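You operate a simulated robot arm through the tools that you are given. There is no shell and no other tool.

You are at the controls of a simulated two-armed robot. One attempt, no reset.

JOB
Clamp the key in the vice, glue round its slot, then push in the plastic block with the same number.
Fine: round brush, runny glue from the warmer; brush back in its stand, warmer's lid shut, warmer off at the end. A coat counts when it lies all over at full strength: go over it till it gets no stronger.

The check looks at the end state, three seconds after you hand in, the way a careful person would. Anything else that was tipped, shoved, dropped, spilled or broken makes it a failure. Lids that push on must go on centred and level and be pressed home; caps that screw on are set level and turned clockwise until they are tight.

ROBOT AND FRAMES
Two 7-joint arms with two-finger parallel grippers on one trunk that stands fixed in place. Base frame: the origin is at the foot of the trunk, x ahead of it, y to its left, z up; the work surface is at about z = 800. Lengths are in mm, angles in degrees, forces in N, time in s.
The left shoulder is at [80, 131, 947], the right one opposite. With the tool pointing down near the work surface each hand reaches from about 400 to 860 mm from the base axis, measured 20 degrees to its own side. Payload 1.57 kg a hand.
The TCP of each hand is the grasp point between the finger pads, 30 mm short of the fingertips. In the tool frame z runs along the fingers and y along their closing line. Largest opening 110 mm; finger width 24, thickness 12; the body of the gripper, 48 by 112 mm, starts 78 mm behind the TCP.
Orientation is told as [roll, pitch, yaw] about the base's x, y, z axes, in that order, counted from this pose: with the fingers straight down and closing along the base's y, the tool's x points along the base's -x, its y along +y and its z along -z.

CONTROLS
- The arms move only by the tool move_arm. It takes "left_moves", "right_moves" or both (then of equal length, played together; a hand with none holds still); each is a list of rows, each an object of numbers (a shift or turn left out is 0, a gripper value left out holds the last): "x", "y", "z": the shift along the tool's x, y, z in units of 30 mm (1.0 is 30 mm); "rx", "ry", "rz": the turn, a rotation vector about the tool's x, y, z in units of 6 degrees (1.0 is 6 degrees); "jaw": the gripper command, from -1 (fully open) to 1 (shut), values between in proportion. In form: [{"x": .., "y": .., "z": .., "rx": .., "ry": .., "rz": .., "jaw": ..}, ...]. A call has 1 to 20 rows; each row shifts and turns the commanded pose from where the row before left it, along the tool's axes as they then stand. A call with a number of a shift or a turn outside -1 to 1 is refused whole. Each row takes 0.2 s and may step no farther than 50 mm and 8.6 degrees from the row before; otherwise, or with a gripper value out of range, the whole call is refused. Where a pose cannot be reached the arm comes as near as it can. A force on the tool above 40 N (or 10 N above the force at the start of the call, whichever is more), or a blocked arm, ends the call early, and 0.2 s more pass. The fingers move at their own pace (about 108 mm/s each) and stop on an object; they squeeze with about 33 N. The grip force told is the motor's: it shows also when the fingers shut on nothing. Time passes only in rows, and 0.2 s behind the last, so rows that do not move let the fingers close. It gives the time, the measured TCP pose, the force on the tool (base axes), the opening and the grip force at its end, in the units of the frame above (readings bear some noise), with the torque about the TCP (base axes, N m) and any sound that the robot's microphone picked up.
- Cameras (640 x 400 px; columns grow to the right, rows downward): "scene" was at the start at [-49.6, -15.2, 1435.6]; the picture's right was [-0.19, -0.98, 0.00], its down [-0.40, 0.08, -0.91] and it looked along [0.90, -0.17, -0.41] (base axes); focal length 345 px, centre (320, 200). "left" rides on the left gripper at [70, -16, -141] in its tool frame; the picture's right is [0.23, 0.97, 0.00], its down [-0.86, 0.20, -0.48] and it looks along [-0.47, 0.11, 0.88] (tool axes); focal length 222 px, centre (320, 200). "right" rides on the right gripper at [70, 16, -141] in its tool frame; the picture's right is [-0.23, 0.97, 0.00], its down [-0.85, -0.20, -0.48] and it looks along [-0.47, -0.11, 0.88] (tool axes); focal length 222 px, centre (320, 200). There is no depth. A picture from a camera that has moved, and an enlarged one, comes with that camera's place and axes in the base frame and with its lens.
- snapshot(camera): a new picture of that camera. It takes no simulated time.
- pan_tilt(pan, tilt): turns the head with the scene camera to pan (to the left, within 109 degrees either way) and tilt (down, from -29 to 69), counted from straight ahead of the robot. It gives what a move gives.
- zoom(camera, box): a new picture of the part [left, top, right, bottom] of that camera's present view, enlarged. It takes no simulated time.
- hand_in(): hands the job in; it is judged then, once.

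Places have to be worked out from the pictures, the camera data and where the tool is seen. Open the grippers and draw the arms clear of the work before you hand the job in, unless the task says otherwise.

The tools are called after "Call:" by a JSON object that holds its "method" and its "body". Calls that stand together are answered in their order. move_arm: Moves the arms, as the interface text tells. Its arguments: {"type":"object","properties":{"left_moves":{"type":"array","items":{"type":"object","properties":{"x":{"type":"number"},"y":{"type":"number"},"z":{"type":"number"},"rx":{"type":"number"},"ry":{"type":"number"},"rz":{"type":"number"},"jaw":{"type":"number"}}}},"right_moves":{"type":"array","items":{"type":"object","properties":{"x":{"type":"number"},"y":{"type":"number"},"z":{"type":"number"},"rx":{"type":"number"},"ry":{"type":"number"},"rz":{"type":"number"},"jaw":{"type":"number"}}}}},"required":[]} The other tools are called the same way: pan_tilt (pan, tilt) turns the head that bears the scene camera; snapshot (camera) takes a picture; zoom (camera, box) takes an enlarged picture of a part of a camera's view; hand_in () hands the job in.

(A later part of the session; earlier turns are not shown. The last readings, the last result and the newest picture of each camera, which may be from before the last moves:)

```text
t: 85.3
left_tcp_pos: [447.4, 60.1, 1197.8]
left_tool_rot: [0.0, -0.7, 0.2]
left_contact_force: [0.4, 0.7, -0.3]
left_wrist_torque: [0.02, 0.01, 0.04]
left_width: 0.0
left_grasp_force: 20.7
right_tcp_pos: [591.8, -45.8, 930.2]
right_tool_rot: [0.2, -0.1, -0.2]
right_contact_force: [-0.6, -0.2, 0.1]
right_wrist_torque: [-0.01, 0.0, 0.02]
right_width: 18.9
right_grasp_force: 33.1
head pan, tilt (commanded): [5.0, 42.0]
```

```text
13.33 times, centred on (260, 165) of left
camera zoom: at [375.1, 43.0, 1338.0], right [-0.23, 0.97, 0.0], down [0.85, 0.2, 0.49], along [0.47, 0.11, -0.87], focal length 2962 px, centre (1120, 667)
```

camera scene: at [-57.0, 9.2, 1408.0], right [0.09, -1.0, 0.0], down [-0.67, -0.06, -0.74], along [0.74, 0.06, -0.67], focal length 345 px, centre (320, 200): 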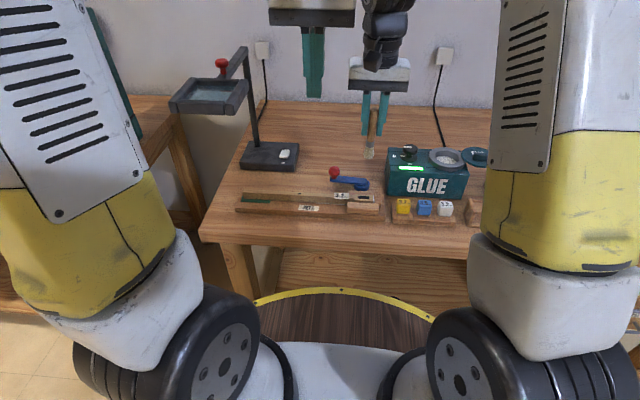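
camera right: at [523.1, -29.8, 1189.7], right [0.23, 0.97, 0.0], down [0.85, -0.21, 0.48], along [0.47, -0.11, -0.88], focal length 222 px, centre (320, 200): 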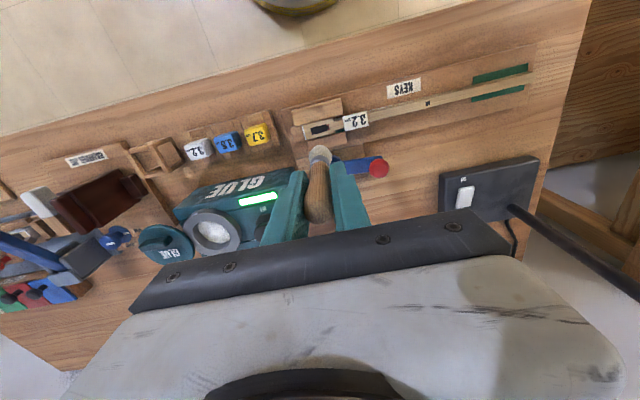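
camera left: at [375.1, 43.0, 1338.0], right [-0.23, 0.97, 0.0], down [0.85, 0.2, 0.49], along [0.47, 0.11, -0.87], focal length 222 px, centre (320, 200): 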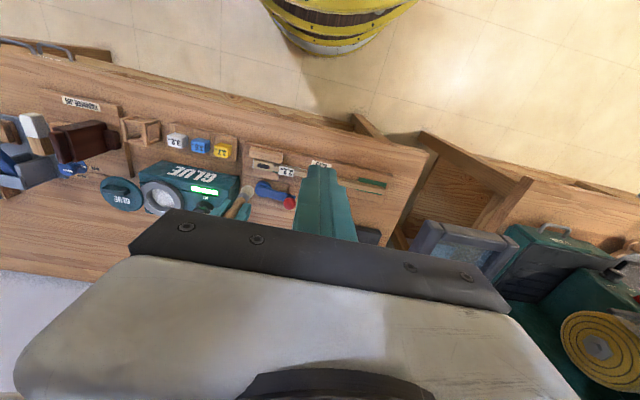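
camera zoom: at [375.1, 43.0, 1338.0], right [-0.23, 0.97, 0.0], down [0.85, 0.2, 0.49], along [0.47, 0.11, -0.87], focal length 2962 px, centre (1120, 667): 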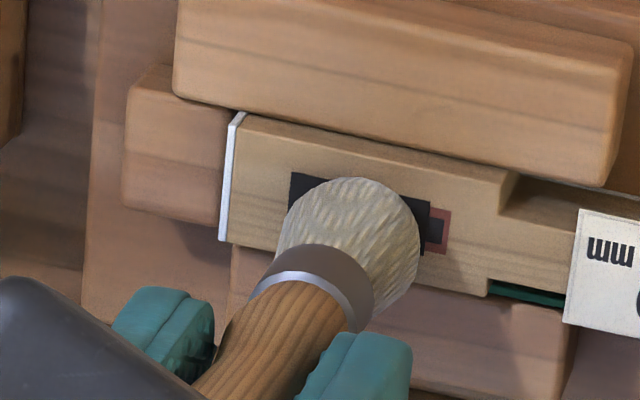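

The tip is about at the key's surface. I'll press a few mm more and make one gentle stroke along the slot to see if glue lays down.

Call:
{"method": "move_arm", "body": {"right_moves": [{"z": 0.07}, {"z": 0.07}, {"y": 0.15}, {"y": 0.15}, {"y": -0.15}, {"y": -0.15}, {"y": -0.15}, {"y": -0.15}, {"y": 0.15}, {"y": 0.15}]}}

Call:
{"method": "zoom", "body": {"camera": "scene", "box": [335, 160, 395, 210]}}

Call:
{"method": "move_arm", "body": {"right_moves": [{"z": -0.5}, {"z": -0.6}, {"z": 0}]}}

Call:
{"method": "zoom", "body": {"camera": "scene", "box": [345, 165, 393, 210]}}

Call:
{"method": "zoom", "body": {"camera": "left", "box": [240, 150, 280, 180]}}

```text
t: 87.5
left_tcp_pos: [447.6, 59.4, 1198.0]
left_tool_rot: [0.0, -0.6, 0.1]
left_contact_force: [0.4, 0.4, -0.7]
left_wrist_torque: [-0.01, -0.01, 0.02]
left_width: 0.0
left_grasp_force: 20.9
right_tcp_pos: [591.4, -46.2, 926.4]
right_tool_rot: [0.2, 0.0, -0.3]
right_contact_force: [-0.2, -3.9, 7.2]
right_wrist_torque: [-0.28, -0.04, -0.02]
right_width: 18.9
right_grasp_force: 32.5
head pan, tilt (commanded): [5.0, 42.0]
```

```text
8.00 times, centred on (365, 185) of scene
camera zoom: at [-57.3, 9.0, 1408.0], right [0.09, -1.0, 0.0], down [-0.67, -0.06, -0.74], along [0.74, 0.06, -0.67], focal length 2756 px, centre (-40, 320)
```

zoom: 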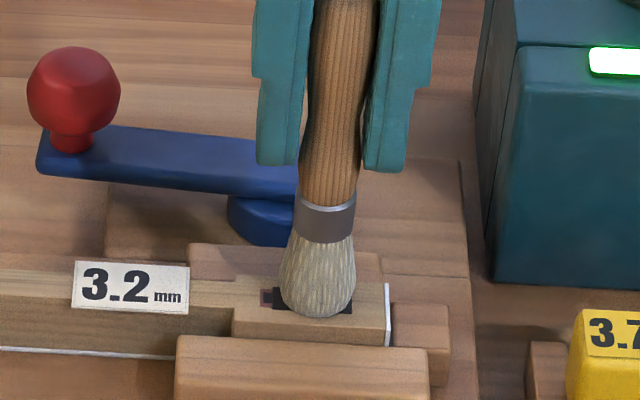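

```text
t: 88.3
left_tcp_pos: [448.3, 60.3, 1196.6]
left_tool_rot: [0.0, -0.6, 0.1]
left_contact_force: [0.8, 0.2, -0.6]
left_wrist_torque: [-0.03, -0.01, 0.01]
left_width: 0.0
left_grasp_force: 21.5
right_tcp_pos: [591.9, -45.0, 959.6]
right_tool_rot: [0.2, -0.2, -0.4]
right_contact_force: [0.0, -0.2, -0.6]
right_wrist_torque: [-0.02, 0.0, 0.01]
right_width: 19.0
right_grasp_force: 32.7
head pan, tilt (commanded): [5.0, 42.0]
```

```text
8.89 times, centred on (369, 188) of scene
camera zoom: at [-57.0, 9.2, 1408.0], right [0.09, -1.0, 0.0], down [-0.67, -0.06, -0.74], along [0.74, 0.06, -0.67], focal length 3063 px, centre (-116, 311)
```

zoom: 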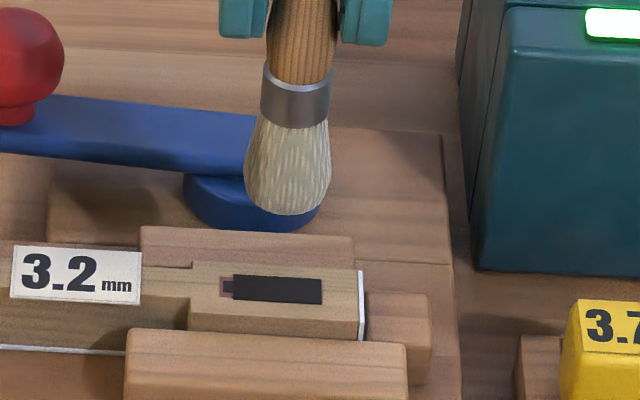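

```text
13.33 times, centred on (260, 165) of left
camera zoom: at [375.1, 43.0, 1338.1], right [-0.23, 0.97, 0.0], down [0.85, 0.2, 0.49], along [0.47, 0.11, -0.87], focal length 2962 px, centre (1120, 667)
```

zoom: 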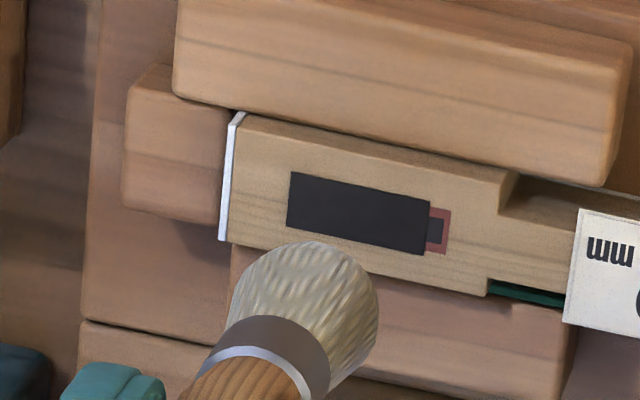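

The brush made contact (7 N at TCP z≈926) but left no coat, so it's dry. I'll check the glue with the same zoom as before.

Call:
{"method": "zoom", "body": {"camera": "scene", "box": [430, 146, 466, 170]}}

Call:
{"method": "zoom", "body": {"camera": "right", "box": [130, 180, 250, 270]}}

Call:
{"method": "zoom", "body": {"camera": "scene", "box": [385, 140, 475, 200]}}

```text
16.00 times, centred on (448, 158) of scene
camera zoom: at [-57.0, 9.2, 1408.0], right [0.09, -1.0, 0.0], down [-0.67, -0.06, -0.74], along [0.74, 0.06, -0.67], focal length 5513 px, centre (-1728, 872)
```

zoom: 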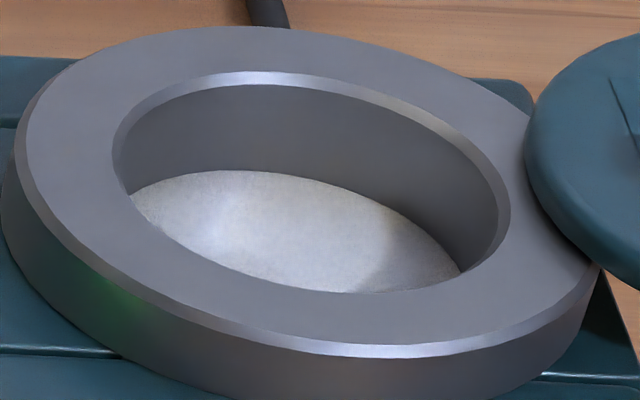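

```text
4.44 times, centred on (190, 225) of right
camera zoom: at [523.1, -28.5, 1100.8], right [0.23, 0.97, 0.0], down [0.85, -0.21, 0.48], along [0.47, -0.11, -0.88], focal length 987 px, centre (898, 89)
```

zoom: 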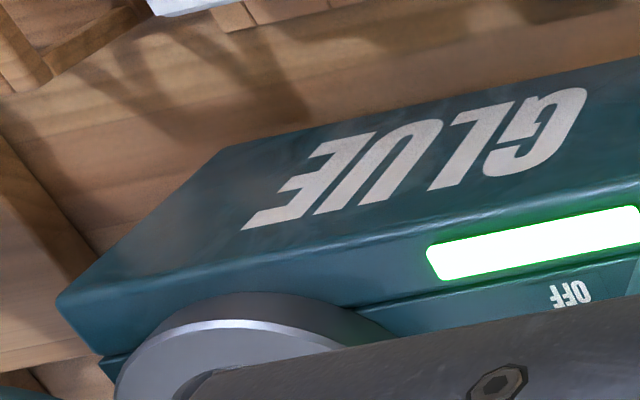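

```text
6.67 times, centred on (430, 170) of scene
camera zoom: at [-57.0, 9.2, 1408.0], right [0.09, -1.0, 0.0], down [-0.67, -0.06, -0.74], along [0.74, 0.06, -0.67], focal length 2297 px, centre (-413, 400)
```

zoom: 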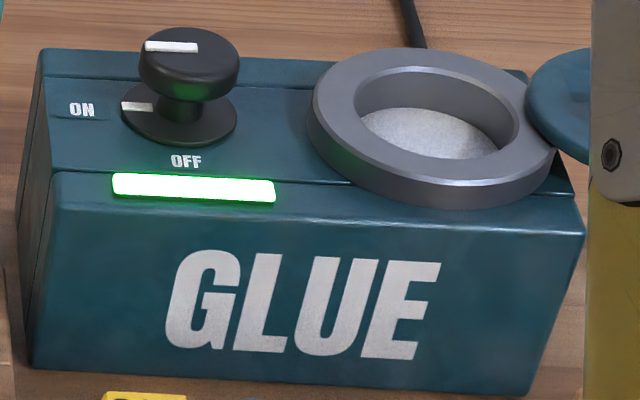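

The glue looks just as white as at the start, so it needs more time. I'll wait here about 20 s with the brush clear and check again.

Call:
{"method": "move_arm", "body": {"right_moves": [{"z": 0}, {"z": 0}, {"z": 0}, {"z": 0}, {"z": 0}, {"z": 0}, {"z": 0}, {"z": 0}, {"z": 0}, {"z": 0}, {"z": 0}, {"z": 0}, {"z": 0}, {"z": 0}, {"z": 0}, {"z": 0}, {"z": 0}, {"z": 0}, {"z": 0}, {"z": 0}]}}

Call:
{"method": "move_arm", "body": {"right_moves": [{"z": 0}, {"z": 0}, {"z": 0}, {"z": 0}, {"z": 0}, {"z": 0}, {"z": 0}, {"z": 0}, {"z": 0}, {"z": 0}, {"z": 0}, {"z": 0}, {"z": 0}, {"z": 0}, {"z": 0}, {"z": 0}, {"z": 0}, {"z": 0}, {"z": 0}, {"z": 0}]}}

Call:
{"method": "move_arm", "body": {"right_moves": [{"z": 0}, {"z": 0}, {"z": 0}, {"z": 0}, {"z": 0}, {"z": 0}, {"z": 0}, {"z": 0}, {"z": 0}, {"z": 0}, {"z": 0}, {"z": 0}, {"z": 0}, {"z": 0}, {"z": 0}, {"z": 0}, {"z": 0}, {"z": 0}, {"z": 0}, {"z": 0}]}}

Call:
{"method": "move_arm", "body": {"right_moves": [{"z": 0}, {"z": 0}, {"z": 0}, {"z": 0}, {"z": 0}, {"z": 0}, {"z": 0}, {"z": 0}, {"z": 0}, {"z": 0}, {"z": 0}, {"z": 0}, {"z": 0}, {"z": 0}, {"z": 0}, {"z": 0}, {"z": 0}, {"z": 0}, {"z": 0}, {"z": 0}]}}

Call:
{"method": "move_arm", "body": {"right_moves": [{"z": 0}, {"z": 0}, {"z": 0}, {"z": 0}, {"z": 0}, {"z": 0}, {"z": 0}, {"z": 0}, {"z": 0}, {"z": 0}, {"z": 0}, {"z": 0}, {"z": 0}, {"z": 0}, {"z": 0}, {"z": 0}, {"z": 0}, {"z": 0}, {"z": 0}, {"z": 0}]}}

Call:
{"method": "zoom", "body": {"camera": "scene", "box": [430, 146, 466, 170]}}

```text
t: 92.5
left_tcp_pos: [447.2, 60.3, 1197.5]
left_tool_rot: [0.0, -0.6, 0.1]
left_contact_force: [0.0, -0.5, 0.2]
left_wrist_torque: [-0.02, -0.02, -0.03]
left_width: 0.0
left_grasp_force: 21.8
right_tcp_pos: [592.2, -45.1, 960.1]
right_tool_rot: [0.1, -0.3, -0.2]
right_contact_force: [0.1, 0.1, -0.6]
right_wrist_torque: [-0.01, 0.0, -0.03]
right_width: 19.1
right_grasp_force: 32.9
head pan, tilt (commanded): [5.0, 42.0]
```

```text
t: 96.7
left_tcp_pos: [448.1, 60.9, 1197.9]
left_tool_rot: [0.0, -0.6, 0.1]
left_contact_force: [-1.1, 0.2, -0.4]
left_wrist_torque: [-0.02, 0.0, 0.01]
left_width: 0.0
left_grasp_force: 21.8
right_tcp_pos: [591.8, -44.4, 959.5]
right_tool_rot: [0.2, -0.2, -0.3]
right_contact_force: [0.1, -0.3, -0.7]
right_wrist_torque: [0.03, 0.03, -0.02]
right_width: 18.8
right_grasp_force: 33.0
head pan, tilt (commanded): [5.0, 42.0]
```

```text
t: 100.9
left_tcp_pos: [448.2, 60.3, 1197.9]
left_tool_rot: [-0.1, -0.6, 0.0]
left_contact_force: [0.5, 0.4, 0.0]
left_wrist_torque: [-0.03, -0.01, 0.03]
left_width: 0.0
left_grasp_force: 21.7
right_tcp_pos: [592.1, -46.3, 959.2]
right_tool_rot: [0.3, -0.1, -0.3]
right_contact_force: [-0.5, 0.0, 0.1]
right_wrist_torque: [-0.02, -0.01, 0.01]
right_width: 18.7
right_grasp_force: 32.9
head pan, tilt (commanded): [5.0, 42.0]
```

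```text
t: 105.1
left_tcp_pos: [448.3, 60.9, 1197.1]
left_tool_rot: [0.0, -0.6, 0.2]
left_contact_force: [-0.7, -0.3, 0.7]
left_wrist_torque: [0.04, 0.0, 0.01]
left_width: 0.1
left_grasp_force: 21.1
right_tcp_pos: [592.3, -44.7, 959.8]
right_tool_rot: [0.3, -0.3, -0.4]
right_contact_force: [0.6, 0.1, -0.5]
right_wrist_torque: [0.0, -0.02, 0.03]
right_width: 19.0
right_grasp_force: 32.5
head pan, tilt (commanded): [5.0, 42.0]
```

```text
t: 109.3
left_tcp_pos: [447.5, 60.5, 1196.9]
left_tool_rot: [-0.1, -0.6, 0.1]
left_contact_force: [0.4, 0.1, 0.9]
left_wrist_torque: [-0.02, 0.0, 0.0]
left_width: 0.0
left_grasp_force: 21.0
right_tcp_pos: [591.8, -44.6, 959.3]
right_tool_rot: [0.3, -0.2, -0.4]
right_contact_force: [-0.9, -0.5, -0.9]
right_wrist_torque: [0.0, -0.02, -0.01]
right_width: 19.0
right_grasp_force: 33.4
head pan, tilt (commanded): [5.0, 42.0]
```

```text
16.00 times, centred on (448, 158) of scene
camera zoom: at [-57.0, 9.2, 1408.0], right [0.09, -1.0, 0.0], down [-0.67, -0.06, -0.74], along [0.74, 0.06, -0.67], focal length 5513 px, centre (-1728, 872)
```

zoom: 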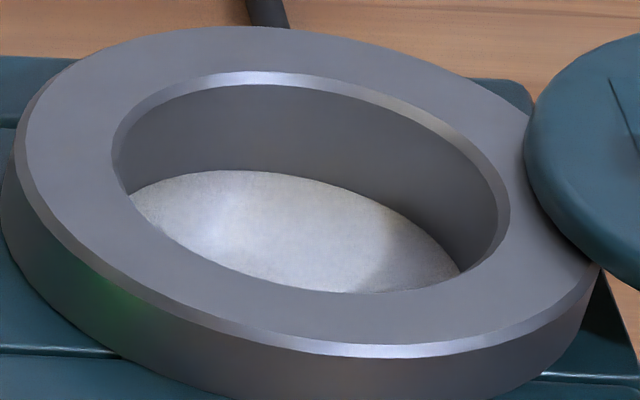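

Still no visible change at 109 s. I'll take the brush back to the pot and dip it deeper (still clear of the rim), holding it there while the warmer keeps heating.

Call:
{"method": "move_arm", "body": {"right_moves": [{"z": -1}, {"z": -1}, {"z": -0.9}, {"x": -0.52, "y": -0.985}, {"x": -0.52, "y": -0.985}, {"x": -0.52, "y": -0.985}, {"x": -0.52, "y": -0.985}, {"x": -0.52, "y": -0.985}, {"x": -0.52, "y": -0.985}, {"x": -0.52, "y": -0.985}, {"z": 0}]}}

Call:
{"method": "zoom", "body": {"camera": "right", "box": [220, 90, 420, 230]}}

Call:
{"method": "zoom", "body": {"camera": "scene", "box": [410, 90, 500, 190]}}

```text
t: 111.7
left_tcp_pos: [447.1, 59.8, 1197.2]
left_tool_rot: [0.1, -0.5, 0.0]
left_contact_force: [0.1, -0.1, -0.6]
left_wrist_torque: [-0.01, -0.03, 0.01]
left_width: 0.0
left_grasp_force: 21.1
right_tcp_pos: [700.3, -253.0, 1045.5]
right_tool_rot: [0.1, -0.2, -0.3]
right_contact_force: [0.6, 0.0, 0.0]
right_wrist_torque: [0.0, 0.0, 0.0]
right_width: 18.9
right_grasp_force: 32.9
head pan, tilt (commanded): [5.0, 42.0]
```

```text
2.86 times, centred on (320, 160) of right
camera zoom: at [631.2, -237.6, 1186.4], right [0.23, 0.97, 0.0], down [0.85, -0.21, 0.48], along [0.47, -0.11, -0.88], focal length 635 px, centre (320, 314)
```

zoom: 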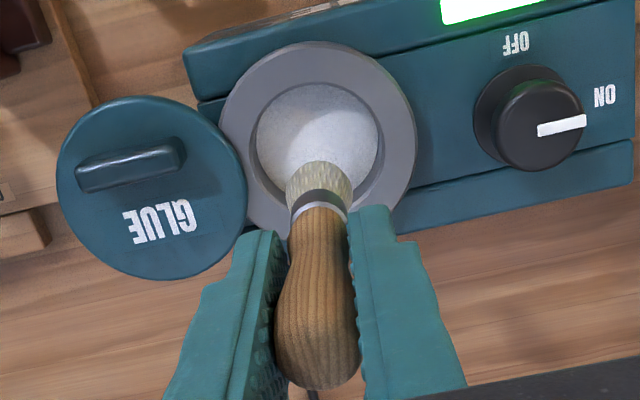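

```text
4.00 times, centred on (455, 140) of scene
camera zoom: at [-57.0, 9.2, 1408.0], right [0.09, -1.0, 0.0], down [-0.67, -0.06, -0.74], along [0.74, 0.06, -0.67], focal length 1378 px, centre (-220, 440)
```

zoom: 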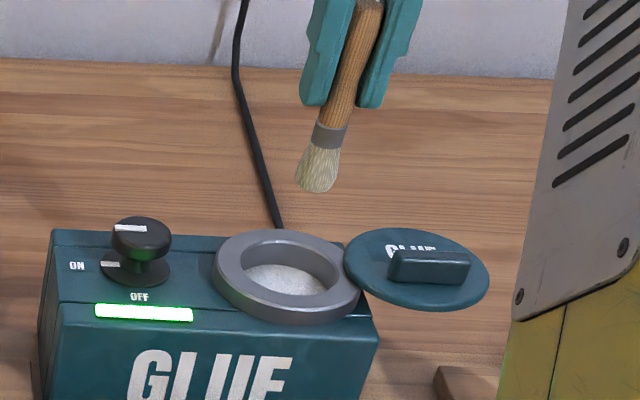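

The brush is over the pot again. I'm dipping it to TCP z≈955 and holding with a small stir.

Call:
{"method": "move_arm", "body": {"right_moves": [{"z": 1}, {"z": 1}, {"z": 0.5}, {"z": 0.5}, {"x": 0.1}, {"x": -0.1}, {"x": -0.1}, {"x": 0.1}, {"y": 0.1}, {"y": -0.1}, {"y": -0.1}, {"y": 0.1}, {"z": 0}, {"z": 0}, {"z": 0}, {"z": 0}, {"z": 0}]}}

Call:
{"method": "zoom", "body": {"camera": "right", "box": [270, 110, 370, 180]}}

Call:
{"method": "move_arm", "body": {"right_moves": [{"z": -1}, {"z": -1}, {"z": 0}]}}

Call:
{"method": "zoom", "body": {"camera": "scene", "box": [440, 130, 464, 150]}}

Call:
{"method": "zoom", "body": {"camera": "right", "box": [270, 110, 370, 180]}}

```text
t: 115.3
left_tcp_pos: [448.5, 60.2, 1197.0]
left_tool_rot: [0.1, -0.6, 0.2]
left_contact_force: [0.8, 0.3, -0.1]
left_wrist_torque: [-0.04, -0.01, 0.03]
left_width: 0.0
left_grasp_force: 20.7
right_tcp_pos: [699.7, -253.2, 955.7]
right_tool_rot: [0.1, -0.2, -0.3]
right_contact_force: [0.6, -0.6, 0.1]
right_wrist_torque: [0.01, 0.03, -0.01]
right_width: 19.1
right_grasp_force: 33.0
head pan, tilt (commanded): [5.0, 42.0]
```

```text
5.71 times, centred on (320, 145) of right
camera zoom: at [630.9, -236.9, 1097.3], right [0.23, 0.97, 0.0], down [0.85, -0.21, 0.48], along [0.47, -0.11, -0.88], focal length 1269 px, centre (320, 514)
```

zoom: 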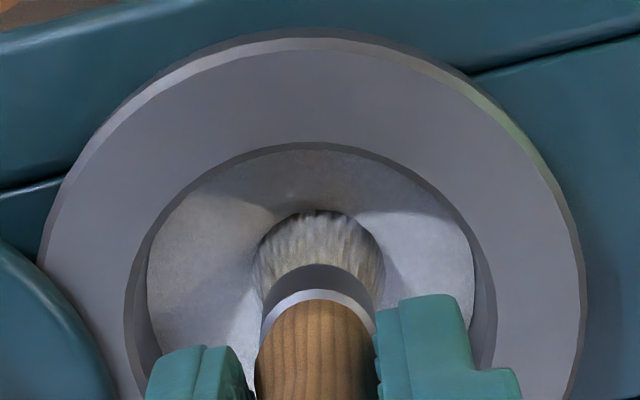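

```text
t: 116.1
left_tcp_pos: [447.5, 59.3, 1197.2]
left_tool_rot: [-0.1, -0.7, 0.1]
left_contact_force: [-0.2, -0.6, -0.6]
left_wrist_torque: [0.01, -0.02, -0.01]
left_width: 0.0
left_grasp_force: 21.3
right_tcp_pos: [699.9, -254.8, 1017.1]
right_tool_rot: [0.2, -0.1, -0.2]
right_contact_force: [0.0, -0.3, -1.1]
right_wrist_torque: [0.01, 0.0, -0.03]
right_width: 18.8
right_grasp_force: 33.2
head pan, tilt (commanded): [5.0, 42.0]
```

```text
16.00 times, centred on (452, 140) of scene
camera zoom: at [-57.0, 9.2, 1408.0], right [0.09, -1.0, 0.0], down [-0.67, -0.06, -0.74], along [0.74, 0.06, -0.67], focal length 5513 px, centre (-1792, 1160)
```

zoom: 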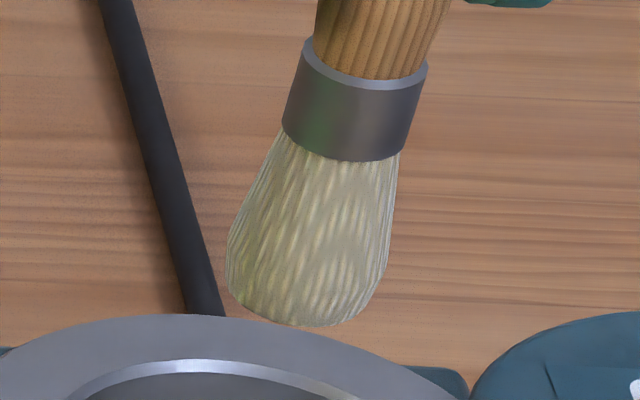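

```text
5.71 times, centred on (320, 145) of right
camera zoom: at [631.0, -237.5, 1158.2], right [0.23, 0.97, 0.0], down [0.85, -0.21, 0.48], along [0.47, -0.11, -0.88], focal length 1269 px, centre (320, 514)
```

zoom: 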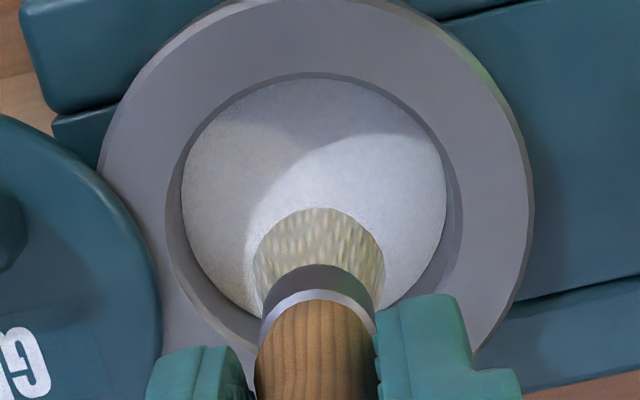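

The bristles clearly entered the glue but still look dry. I'll keep waiting, watching for the glue to change.

Call:
{"method": "move_arm", "body": {"right_moves": [{"z": 0}, {"z": 0}, {"z": 0}, {"z": 0}, {"z": 0}, {"z": 0}, {"z": 0}, {"z": 0}, {"z": 0}, {"z": 0}, {"z": 0}, {"z": 0}, {"z": 0}, {"z": 0}, {"z": 0}, {"z": 0}, {"z": 0}, {"z": 0}, {"z": 0}, {"z": 0}]}}

Call:
{"method": "move_arm", "body": {"right_moves": [{"z": 0}, {"z": 0}, {"z": 0}, {"z": 0}, {"z": 0}, {"z": 0}, {"z": 0}, {"z": 0}, {"z": 0}, {"z": 0}, {"z": 0}, {"z": 0}, {"z": 0}, {"z": 0}, {"z": 0}, {"z": 0}, {"z": 0}, {"z": 0}, {"z": 0}, {"z": 0}]}}

Call:
{"method": "move_arm", "body": {"right_moves": [{"z": 0}, {"z": 0}, {"z": 0}, {"z": 0}, {"z": 0}, {"z": 0}, {"z": 0}, {"z": 0}, {"z": 0}, {"z": 0}, {"z": 0}, {"z": 0}, {"z": 0}, {"z": 0}, {"z": 0}, {"z": 0}, {"z": 0}, {"z": 0}, {"z": 0}, {"z": 0}]}}

Call:
{"method": "move_arm", "body": {"right_moves": [{"z": 0}, {"z": 0}, {"z": 0}, {"z": 0}, {"z": 0}, {"z": 0}, {"z": 0}, {"z": 0}, {"z": 0}, {"z": 0}, {"z": 0}, {"z": 0}, {"z": 0}, {"z": 0}, {"z": 0}, {"z": 0}, {"z": 0}, {"z": 0}, {"z": 0}, {"z": 0}]}}

Call:
{"method": "move_arm", "body": {"right_moves": [{"z": 0}, {"z": 0}, {"z": 0}, {"z": 0}, {"z": 0}, {"z": 0}, {"z": 0}, {"z": 0}, {"z": 0}, {"z": 0}, {"z": 0}, {"z": 0}, {"z": 0}, {"z": 0}, {"z": 0}, {"z": 0}, {"z": 0}, {"z": 0}, {"z": 0}, {"z": 0}]}}

Call:
{"method": "zoom", "body": {"camera": "right", "box": [270, 110, 370, 180]}}

Call:
{"method": "zoom", "body": {"camera": "scene", "box": [435, 125, 471, 170]}}

```text
t: 120.3
left_tcp_pos: [447.2, 60.2, 1197.8]
left_tool_rot: [0.0, -0.6, 0.1]
left_contact_force: [0.3, -0.3, 0.1]
left_wrist_torque: [-0.03, 0.0, 0.0]
left_width: 0.0
left_grasp_force: 21.9
right_tcp_pos: [700.1, -253.8, 1015.8]
right_tool_rot: [0.2, -0.1, -0.3]
right_contact_force: [-0.6, 0.0, -0.7]
right_wrist_torque: [0.0, -0.03, -0.01]
right_width: 19.0
right_grasp_force: 32.7
head pan, tilt (commanded): [5.0, 42.0]
```

```text
t: 124.5
left_tcp_pos: [447.7, 59.8, 1197.1]
left_tool_rot: [0.0, -0.6, 0.1]
left_contact_force: [0.0, 0.4, 0.3]
left_wrist_torque: [0.01, 0.0, 0.03]
left_width: 0.3
left_grasp_force: 21.6
right_tcp_pos: [700.3, -253.4, 1016.9]
right_tool_rot: [0.2, -0.2, -0.3]
right_contact_force: [-0.4, 0.0, -0.9]
right_wrist_torque: [0.0, 0.01, 0.01]
right_width: 18.8
right_grasp_force: 33.0
head pan, tilt (commanded): [5.0, 42.0]
```

```text
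t: 128.7
left_tcp_pos: [448.3, 60.1, 1197.4]
left_tool_rot: [-0.1, -0.7, 0.1]
left_contact_force: [-0.4, 0.7, -0.1]
left_wrist_torque: [-0.01, 0.0, -0.02]
left_width: 0.0
left_grasp_force: 20.8
right_tcp_pos: [699.2, -252.9, 1016.1]
right_tool_rot: [0.3, -0.2, -0.2]
right_contact_force: [-0.2, 0.2, -1.2]
right_wrist_torque: [-0.02, -0.02, -0.02]
right_width: 19.1
right_grasp_force: 32.8
head pan, tilt (commanded): [5.0, 42.0]
```

```text
t: 132.9
left_tcp_pos: [448.3, 59.9, 1197.3]
left_tool_rot: [0.0, -0.7, 0.2]
left_contact_force: [-0.4, -0.8, 0.3]
left_wrist_torque: [0.03, 0.02, 0.0]
left_width: 0.0
left_grasp_force: 21.5
right_tcp_pos: [699.2, -253.5, 1015.8]
right_tool_rot: [0.1, -0.3, -0.3]
right_contact_force: [0.7, -0.3, -0.3]
right_wrist_torque: [0.01, -0.02, 0.03]
right_width: 19.3
right_grasp_force: 33.2
head pan, tilt (commanded): [5.0, 42.0]
```

```text
t: 137.1
left_tcp_pos: [448.1, 59.6, 1198.1]
left_tool_rot: [0.0, -0.6, 0.0]
left_contact_force: [-0.4, 0.1, -0.2]
left_wrist_torque: [-0.01, 0.0, -0.02]
left_width: 0.1
left_grasp_force: 21.3
right_tcp_pos: [698.1, -254.4, 1016.4]
right_tool_rot: [0.2, -0.2, -0.3]
right_contact_force: [0.4, -0.2, -0.9]
right_wrist_torque: [0.03, 0.01, 0.0]
right_width: 19.2
right_grasp_force: 32.6
head pan, tilt (commanded): [5.0, 42.0]
```

```text
5.71 times, centred on (320, 145) of right
camera zoom: at [631.0, -237.5, 1157.9], right [0.23, 0.97, 0.0], down [0.85, -0.21, 0.48], along [0.47, -0.11, -0.88], focal length 1269 px, centre (320, 514)
```

zoom: 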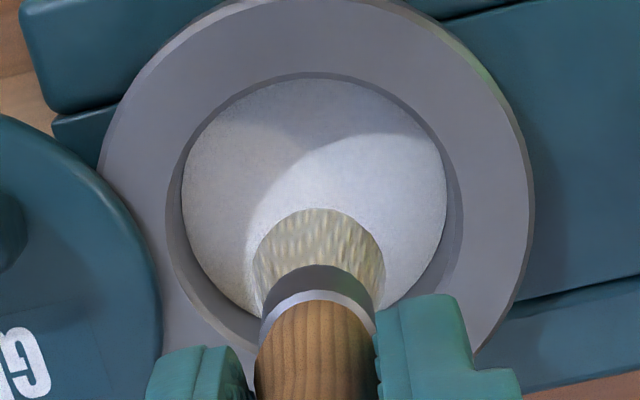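

```text
8.89 times, centred on (453, 148) of scene
camera zoom: at [-57.0, 9.2, 1408.0], right [0.09, -1.0, 0.0], down [-0.67, -0.06, -0.74], along [0.74, 0.06, -0.67], focal length 3063 px, centre (-862, 667)
```

zoom: 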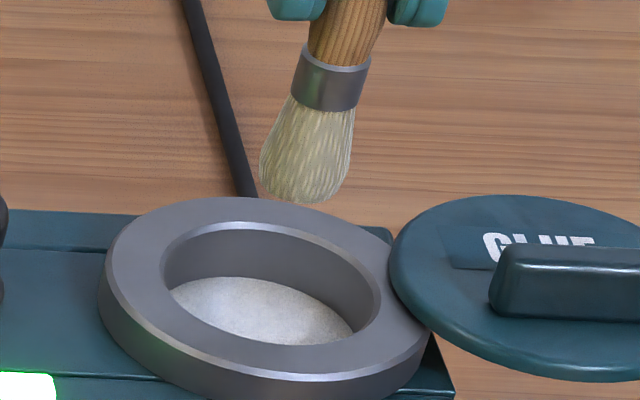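

There's still no change at 137 s. I'll dip once more, deeper (TCP z≈949, fingertips still about 15 mm above the rim), then test on the key again.

Call:
{"method": "move_arm", "body": {"right_moves": [{"z": 1}, {"z": 0.9}, {"z": 0.2}, {"z": 0.15}, {"z": 0}, {"z": 0}, {"z": 0}, {"z": 0}, {"z": 0}, {"z": 0}]}}

Call:
{"method": "zoom", "body": {"camera": "right", "box": [270, 110, 370, 180]}}

Call:
{"method": "zoom", "body": {"camera": "scene", "box": [435, 125, 471, 170]}}

```text
t: 139.3
left_tcp_pos: [447.3, 60.3, 1197.5]
left_tool_rot: [0.0, -0.6, 0.1]
left_contact_force: [0.2, 0.6, 0.5]
left_wrist_torque: [-0.03, -0.04, -0.01]
left_width: 0.0
left_grasp_force: 20.9
right_tcp_pos: [698.1, -253.0, 949.7]
right_tool_rot: [0.2, -0.2, -0.4]
right_contact_force: [2.7, 0.8, 29.7]
right_wrist_torque: [-0.03, -0.21, 0.01]
right_width: 19.2
right_grasp_force: 33.1
head pan, tilt (commanded): [5.0, 42.0]
```

```text
5.71 times, centred on (320, 145) of right
camera zoom: at [630.5, -236.4, 1091.1], right [0.23, 0.97, 0.0], down [0.85, -0.21, 0.48], along [0.47, -0.11, -0.88], focal length 1269 px, centre (320, 514)
```

zoom: 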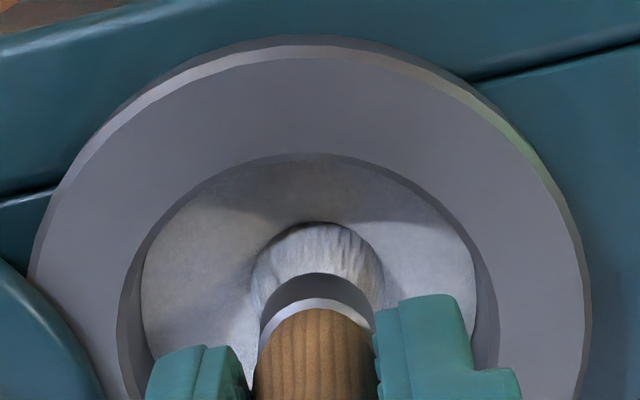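

```text
8.89 times, centred on (453, 148) of scene
camera zoom: at [-57.9, 9.5, 1408.0], right [0.09, -1.0, 0.0], down [-0.67, -0.06, -0.74], along [0.74, 0.06, -0.67], focal length 3063 px, centre (-862, 667)
```

zoom: 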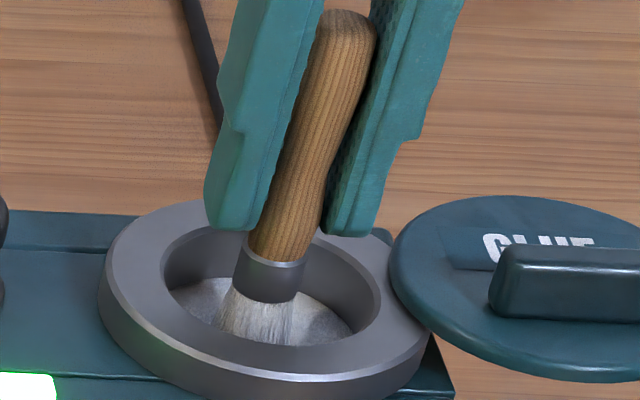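

Now the bristles have turned wet white, so the brush has loaded; I also touched the pot's bottom (30 N). I'll lift gently and look.

Call:
{"method": "move_arm", "body": {"right_moves": [{"z": -0.3}, {"z": -0.8}, {"z": -1}, {"z": -1}, {"z": 0}]}}

Call:
{"method": "zoom", "body": {"camera": "scene", "box": [435, 110, 471, 155]}}

Call:
{"method": "zoom", "body": {"camera": "right", "box": [270, 110, 370, 180]}}

```text
t: 140.5
left_tcp_pos: [447.3, 61.4, 1198.5]
left_tool_rot: [0.0, -0.6, 0.1]
left_contact_force: [0.8, -0.7, 0.4]
left_wrist_torque: [-0.01, -0.01, 0.0]
left_width: 0.0
left_grasp_force: 21.5
right_tcp_pos: [698.0, -253.4, 1040.0]
right_tool_rot: [0.2, -0.1, -0.4]
right_contact_force: [-0.7, -0.3, -0.3]
right_wrist_torque: [0.0, 0.07, -0.01]
right_width: 19.2
right_grasp_force: 33.1
head pan, tilt (commanded): [5.0, 42.0]
```

```text
8.89 times, centred on (453, 132) of scene
camera zoom: at [-57.0, 9.2, 1408.0], right [0.09, -1.0, 0.0], down [-0.67, -0.06, -0.74], along [0.74, 0.06, -0.67], focal length 3063 px, centre (-862, 800)
```

zoom: 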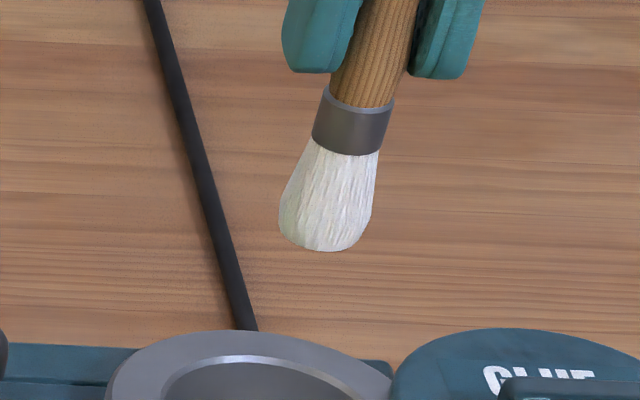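

```text
5.71 times, centred on (320, 145) of right
camera zoom: at [630.0, -235.9, 1182.5], right [0.23, 0.97, 0.0], down [0.85, -0.21, 0.48], along [0.47, -0.11, -0.88], focal length 1269 px, centre (320, 514)
```

zoom: 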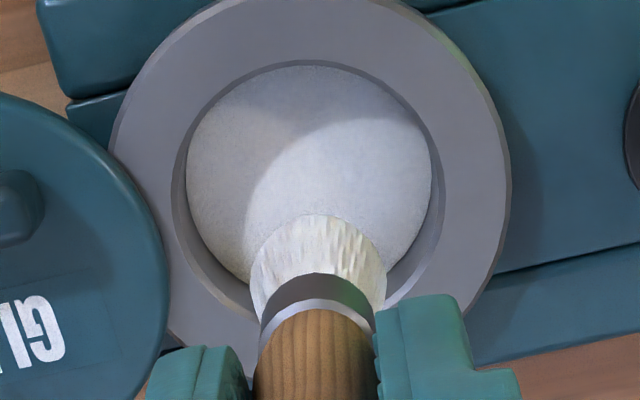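

The brush is loaded with white glue, and its tip is now about 82 mm below the TCP. I'll carry it to the slot.

Call:
{"method": "move_arm", "body": {"right_moves": [{"z": 0}, {"x": 0.507, "y": 0.985}, {"x": 0.507, "y": 0.985}, {"x": 0.507, "y": 0.985}, {"x": 0.507, "y": 0.985}, {"x": 0.507, "y": 0.985}, {"x": 0.507, "y": 0.985}, {"x": 0.507, "y": 0.985}, {"z": 0.8}, {"z": 0.9}, {"z": 0.9}, {"z": 0}]}}

Call:
{"method": "zoom", "body": {"camera": "scene", "box": [335, 150, 395, 210]}}

Call:
{"method": "zoom", "body": {"camera": "right", "box": [270, 100, 370, 170]}}

Call:
{"method": "zoom", "body": {"camera": "left", "box": [230, 140, 290, 185]}}

```text
t: 143.1
left_tcp_pos: [448.9, 59.5, 1198.0]
left_tool_rot: [0.0, -0.6, 0.1]
left_contact_force: [0.8, -0.4, -0.8]
left_wrist_torque: [-0.01, 0.0, -0.01]
left_width: 0.0
left_grasp_force: 20.6
right_tcp_pos: [594.6, -45.9, 964.2]
right_tool_rot: [0.2, -0.1, -0.2]
right_contact_force: [0.6, 0.5, -0.7]
right_wrist_torque: [0.01, 0.0, 0.01]
right_width: 19.0
right_grasp_force: 32.9
head pan, tilt (commanded): [5.0, 42.0]
```

```text
6.67 times, centred on (365, 180) of scene
camera zoom: at [-57.1, 9.2, 1408.0], right [0.09, -1.0, 0.0], down [-0.67, -0.06, -0.74], along [0.74, 0.06, -0.67], focal length 2297 px, centre (20, 333)
```

zoom: 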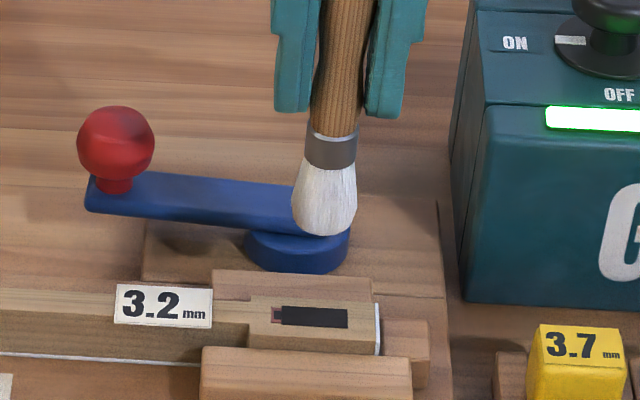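

```text
5.71 times, centred on (320, 135) of right
camera zoom: at [526.6, -29.3, 1105.0], right [0.23, 0.97, 0.0], down [0.85, -0.21, 0.48], along [0.47, -0.11, -0.88], focal length 1269 px, centre (320, 571)
```

zoom: 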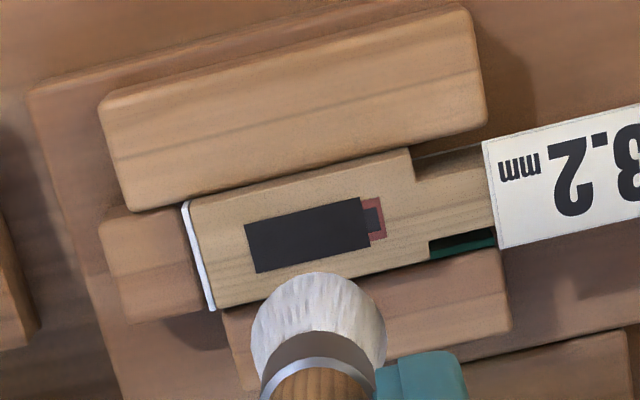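

```text
8.89 times, centred on (260, 162) of left
camera zoom: at [375.1, 43.0, 1338.0], right [-0.23, 0.97, 0.0], down [0.85, 0.2, 0.49], along [0.47, 0.11, -0.87], focal length 1974 px, centre (853, 533)
```

zoom: 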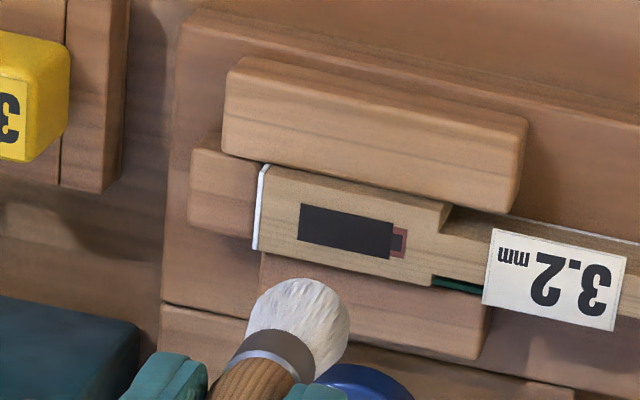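

The glue is on the brush. I'll shift 2 mm toward me and lower onto the key around the slot.

Call:
{"method": "move_arm", "body": {"right_moves": [{"x": 0.08, "z": 0.9}, {"z": 0.2}, {"z": 0.15}, {"z": 0.1}, {"z": 0}]}}

Call:
{"method": "zoom", "body": {"camera": "scene", "box": [335, 160, 395, 210]}}

Call:
{"method": "zoom", "body": {"camera": "left", "box": [240, 150, 280, 180]}}

```text
t: 144.3
left_tcp_pos: [447.3, 60.3, 1197.5]
left_tool_rot: [-0.1, -0.7, 0.1]
left_contact_force: [-0.8, -0.5, -0.8]
left_wrist_torque: [0.01, -0.01, -0.01]
left_width: 0.0
left_grasp_force: 21.8
right_tcp_pos: [592.6, -46.1, 923.7]
right_tool_rot: [0.2, -0.2, -0.4]
right_contact_force: [-1.0, 0.2, -1.0]
right_wrist_torque: [0.02, 0.0, -0.01]
right_width: 19.1
right_grasp_force: 33.2
head pan, tilt (commanded): [5.0, 42.0]
```

```text
8.00 times, centred on (365, 185) of scene
camera zoom: at [-57.0, 9.2, 1408.0], right [0.09, -1.0, 0.0], down [-0.67, -0.06, -0.74], along [0.74, 0.06, -0.67], focal length 2756 px, centre (-40, 320)
```

zoom: 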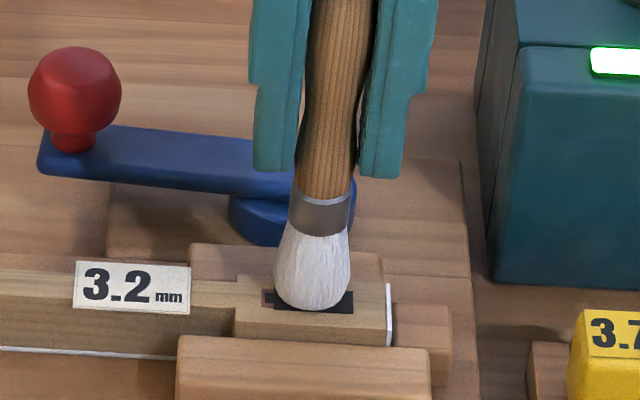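

```text
13.33 times, centred on (260, 165) of left
camera zoom: at [375.1, 43.0, 1338.0], right [-0.23, 0.97, 0.0], down [0.85, 0.2, 0.49], along [0.47, 0.11, -0.87], focal length 2962 px, centre (1120, 667)
```

zoom: 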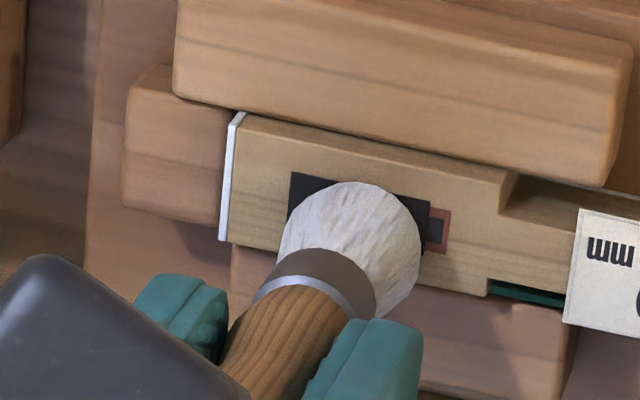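

The tip is just about touching. I'll press about 3.5 mm and stroke back and forth along the slot.

Call:
{"method": "move_arm", "body": {"right_moves": [{"z": 0.06}, {"z": 0.06}, {"y": 0.15}, {"y": 0.15}, {"y": -0.15}, {"y": -0.15}, {"y": -0.15}, {"y": -0.15}, {"y": 0.15}, {"y": 0.15}, {"z": 0}]}}

Call:
{"method": "zoom", "body": {"camera": "scene", "box": [335, 160, 395, 210]}}

Call:
{"method": "zoom", "body": {"camera": "left", "box": [240, 150, 280, 180]}}

```text
t: 146.7
left_tcp_pos: [448.2, 59.6, 1197.7]
left_tool_rot: [0.0, -0.6, 0.0]
left_contact_force: [0.2, -0.6, 0.9]
left_wrist_torque: [-0.04, 0.03, 0.02]
left_width: 0.0
left_grasp_force: 21.5
right_tcp_pos: [592.2, -47.1, 918.9]
right_tool_rot: [0.2, -0.1, -0.3]
right_contact_force: [-0.4, -4.1, 17.5]
right_wrist_torque: [-0.24, -0.05, 0.02]
right_width: 19.0
right_grasp_force: 33.1
head pan, tilt (commanded): [5.0, 42.0]
```

```text
8.00 times, centred on (365, 185) of scene
camera zoom: at [-57.6, 9.0, 1408.0], right [0.09, -1.0, 0.0], down [-0.67, -0.06, -0.74], along [0.74, 0.06, -0.67], focal length 2756 px, centre (-40, 320)
```

zoom: 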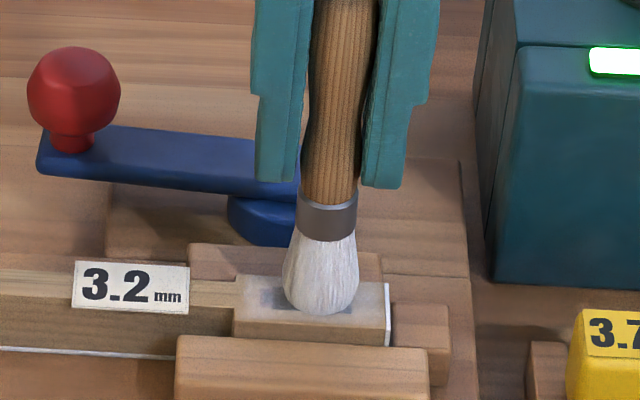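

```text
13.33 times, centred on (260, 165) of left
camera zoom: at [374.6, 42.7, 1338.2], right [-0.23, 0.97, 0.0], down [0.85, 0.2, 0.49], along [0.48, 0.11, -0.87], focal length 2962 px, centre (1120, 667)
```

zoom: 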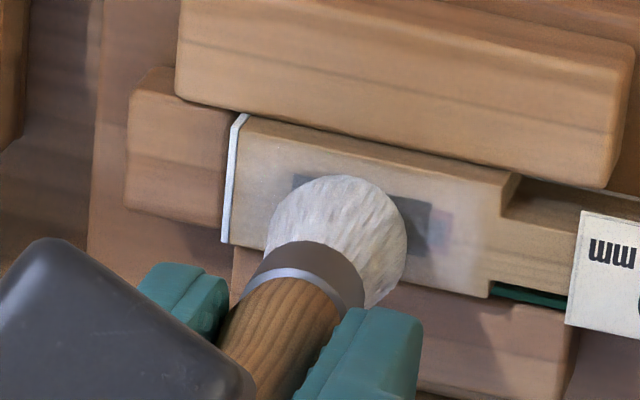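

A translucent white coat is forming on the key head. I'll make more passes, shifting in x between them, to cover all of it and build strength.

Call:
{"method": "move_arm", "body": {"right_moves": [{"x": -0.13}, {"y": 0.2}, {"y": 0.2}, {"y": -0.2}, {"y": -0.2}, {"y": -0.2}, {"y": -0.2}, {"y": 0.2}, {"y": 0.2}, {"x": 0.13}, {"x": 0.13}, {"y": 0.2}, {"y": 0.2}, {"y": -0.2}, {"y": -0.2}, {"y": -0.2}, {"y": -0.2}, {"y": 0.2}, {"y": 0.2}, {"x": -0.13}]}}

Call:
{"method": "zoom", "body": {"camera": "scene", "box": [335, 160, 395, 210]}}

Call:
{"method": "zoom", "body": {"camera": "left", "box": [240, 150, 280, 180]}}

```text
t: 150.9
left_tcp_pos: [447.9, 59.3, 1198.1]
left_tool_rot: [0.0, -0.6, 0.2]
left_contact_force: [0.7, -0.6, -0.2]
left_wrist_torque: [-0.01, 0.0, 0.0]
left_width: 0.0
left_grasp_force: 21.6
right_tcp_pos: [591.4, -46.2, 919.6]
right_tool_rot: [0.2, -0.1, -0.2]
right_contact_force: [-0.2, -0.6, -0.3]
right_wrist_torque: [-0.01, 0.05, -0.03]
right_width: 18.5
right_grasp_force: 33.1
head pan, tilt (commanded): [5.0, 42.0]
```

```text
8.00 times, centred on (365, 185) of scene
camera zoom: at [-57.1, 9.2, 1408.0], right [0.09, -1.0, 0.0], down [-0.67, -0.06, -0.74], along [0.74, 0.06, -0.67], focal length 2756 px, centre (-40, 320)
```

zoom: 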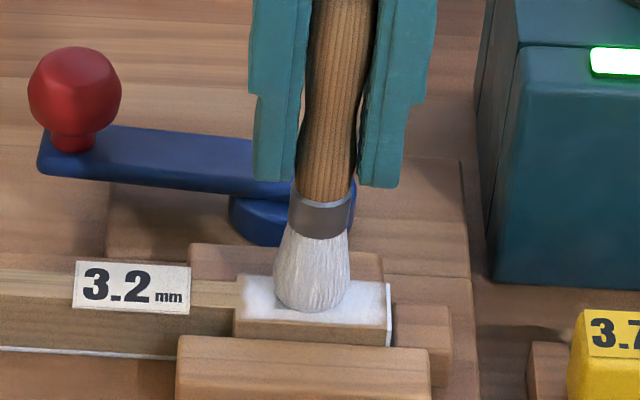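

```text
13.33 times, centred on (260, 165) of left
camera zoom: at [375.1, 43.0, 1338.1], right [-0.23, 0.97, 0.0], down [0.85, 0.2, 0.49], along [0.47, 0.11, -0.87], focal length 2962 px, centre (1120, 667)
```

zoom: 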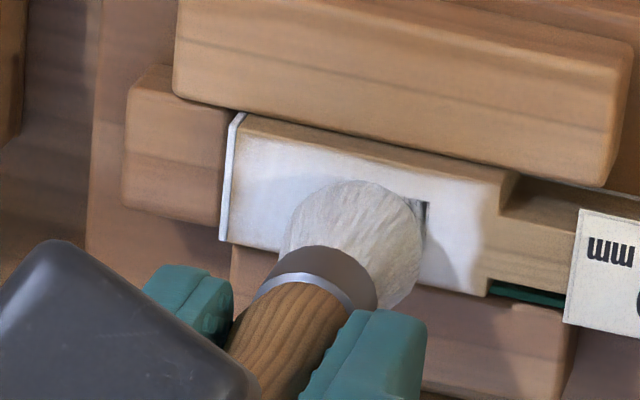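

The coat is strong now. I'll lift the brush to inspect the coverage.

Call:
{"method": "move_arm", "body": {"right_moves": [{"z": -0.5}, {"z": -0.9}, {"z": -0.3}, {"z": 0}]}}

Call:
{"method": "zoom", "body": {"camera": "scene", "box": [345, 165, 393, 210]}}

Call:
{"method": "zoom", "body": {"camera": "left", "box": [240, 150, 280, 180]}}

Call:
{"method": "zoom", "body": {"camera": "right", "box": [270, 100, 370, 170]}}

```text
t: 151.9
left_tcp_pos: [447.5, 60.9, 1197.1]
left_tool_rot: [0.0, -0.6, 0.1]
left_contact_force: [0.9, 0.3, 0.1]
left_wrist_torque: [-0.06, 0.01, 0.01]
left_width: 0.1
left_grasp_force: 21.2
right_tcp_pos: [591.8, -45.5, 970.8]
right_tool_rot: [0.3, -0.1, -0.3]
right_contact_force: [-0.1, -0.2, 0.1]
right_wrist_torque: [0.03, 0.01, -0.03]
right_width: 19.2
right_grasp_force: 33.3
head pan, tilt (commanded): [5.0, 42.0]
```

```text
8.89 times, centred on (369, 188) of scene
camera zoom: at [-57.0, 9.2, 1408.0], right [0.09, -1.0, 0.0], down [-0.67, -0.06, -0.74], along [0.74, 0.06, -0.67], focal length 3063 px, centre (-116, 311)
```

zoom: 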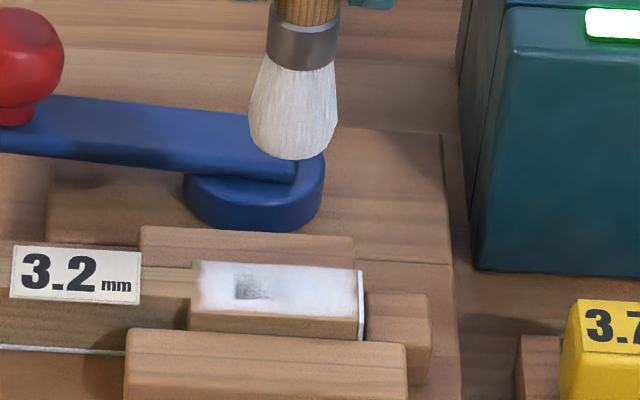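

```text
13.33 times, centred on (260, 165) of left
camera zoom: at [375.1, 43.0, 1338.1], right [-0.23, 0.97, 0.0], down [0.85, 0.2, 0.49], along [0.47, 0.11, -0.87], focal length 2962 px, centre (1120, 667)
```

zoom: 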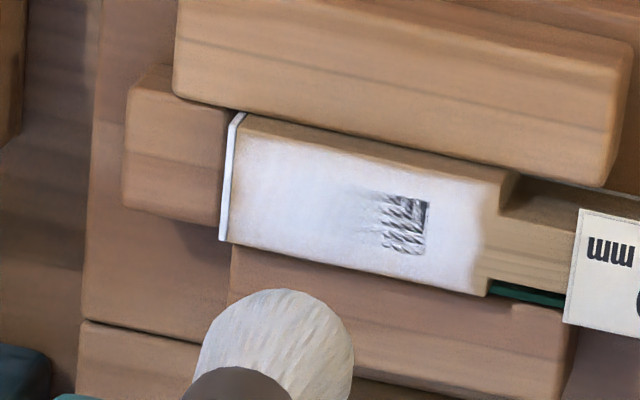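

```text
5.71 times, centred on (320, 135) of right
camera zoom: at [523.2, -29.2, 1112.5], right [0.23, 0.97, 0.0], down [0.85, -0.21, 0.48], along [0.47, -0.11, -0.88], focal length 1269 px, centre (320, 571)
```

zoom: 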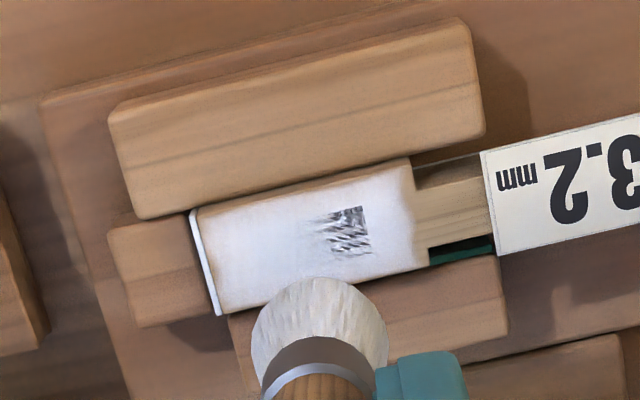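

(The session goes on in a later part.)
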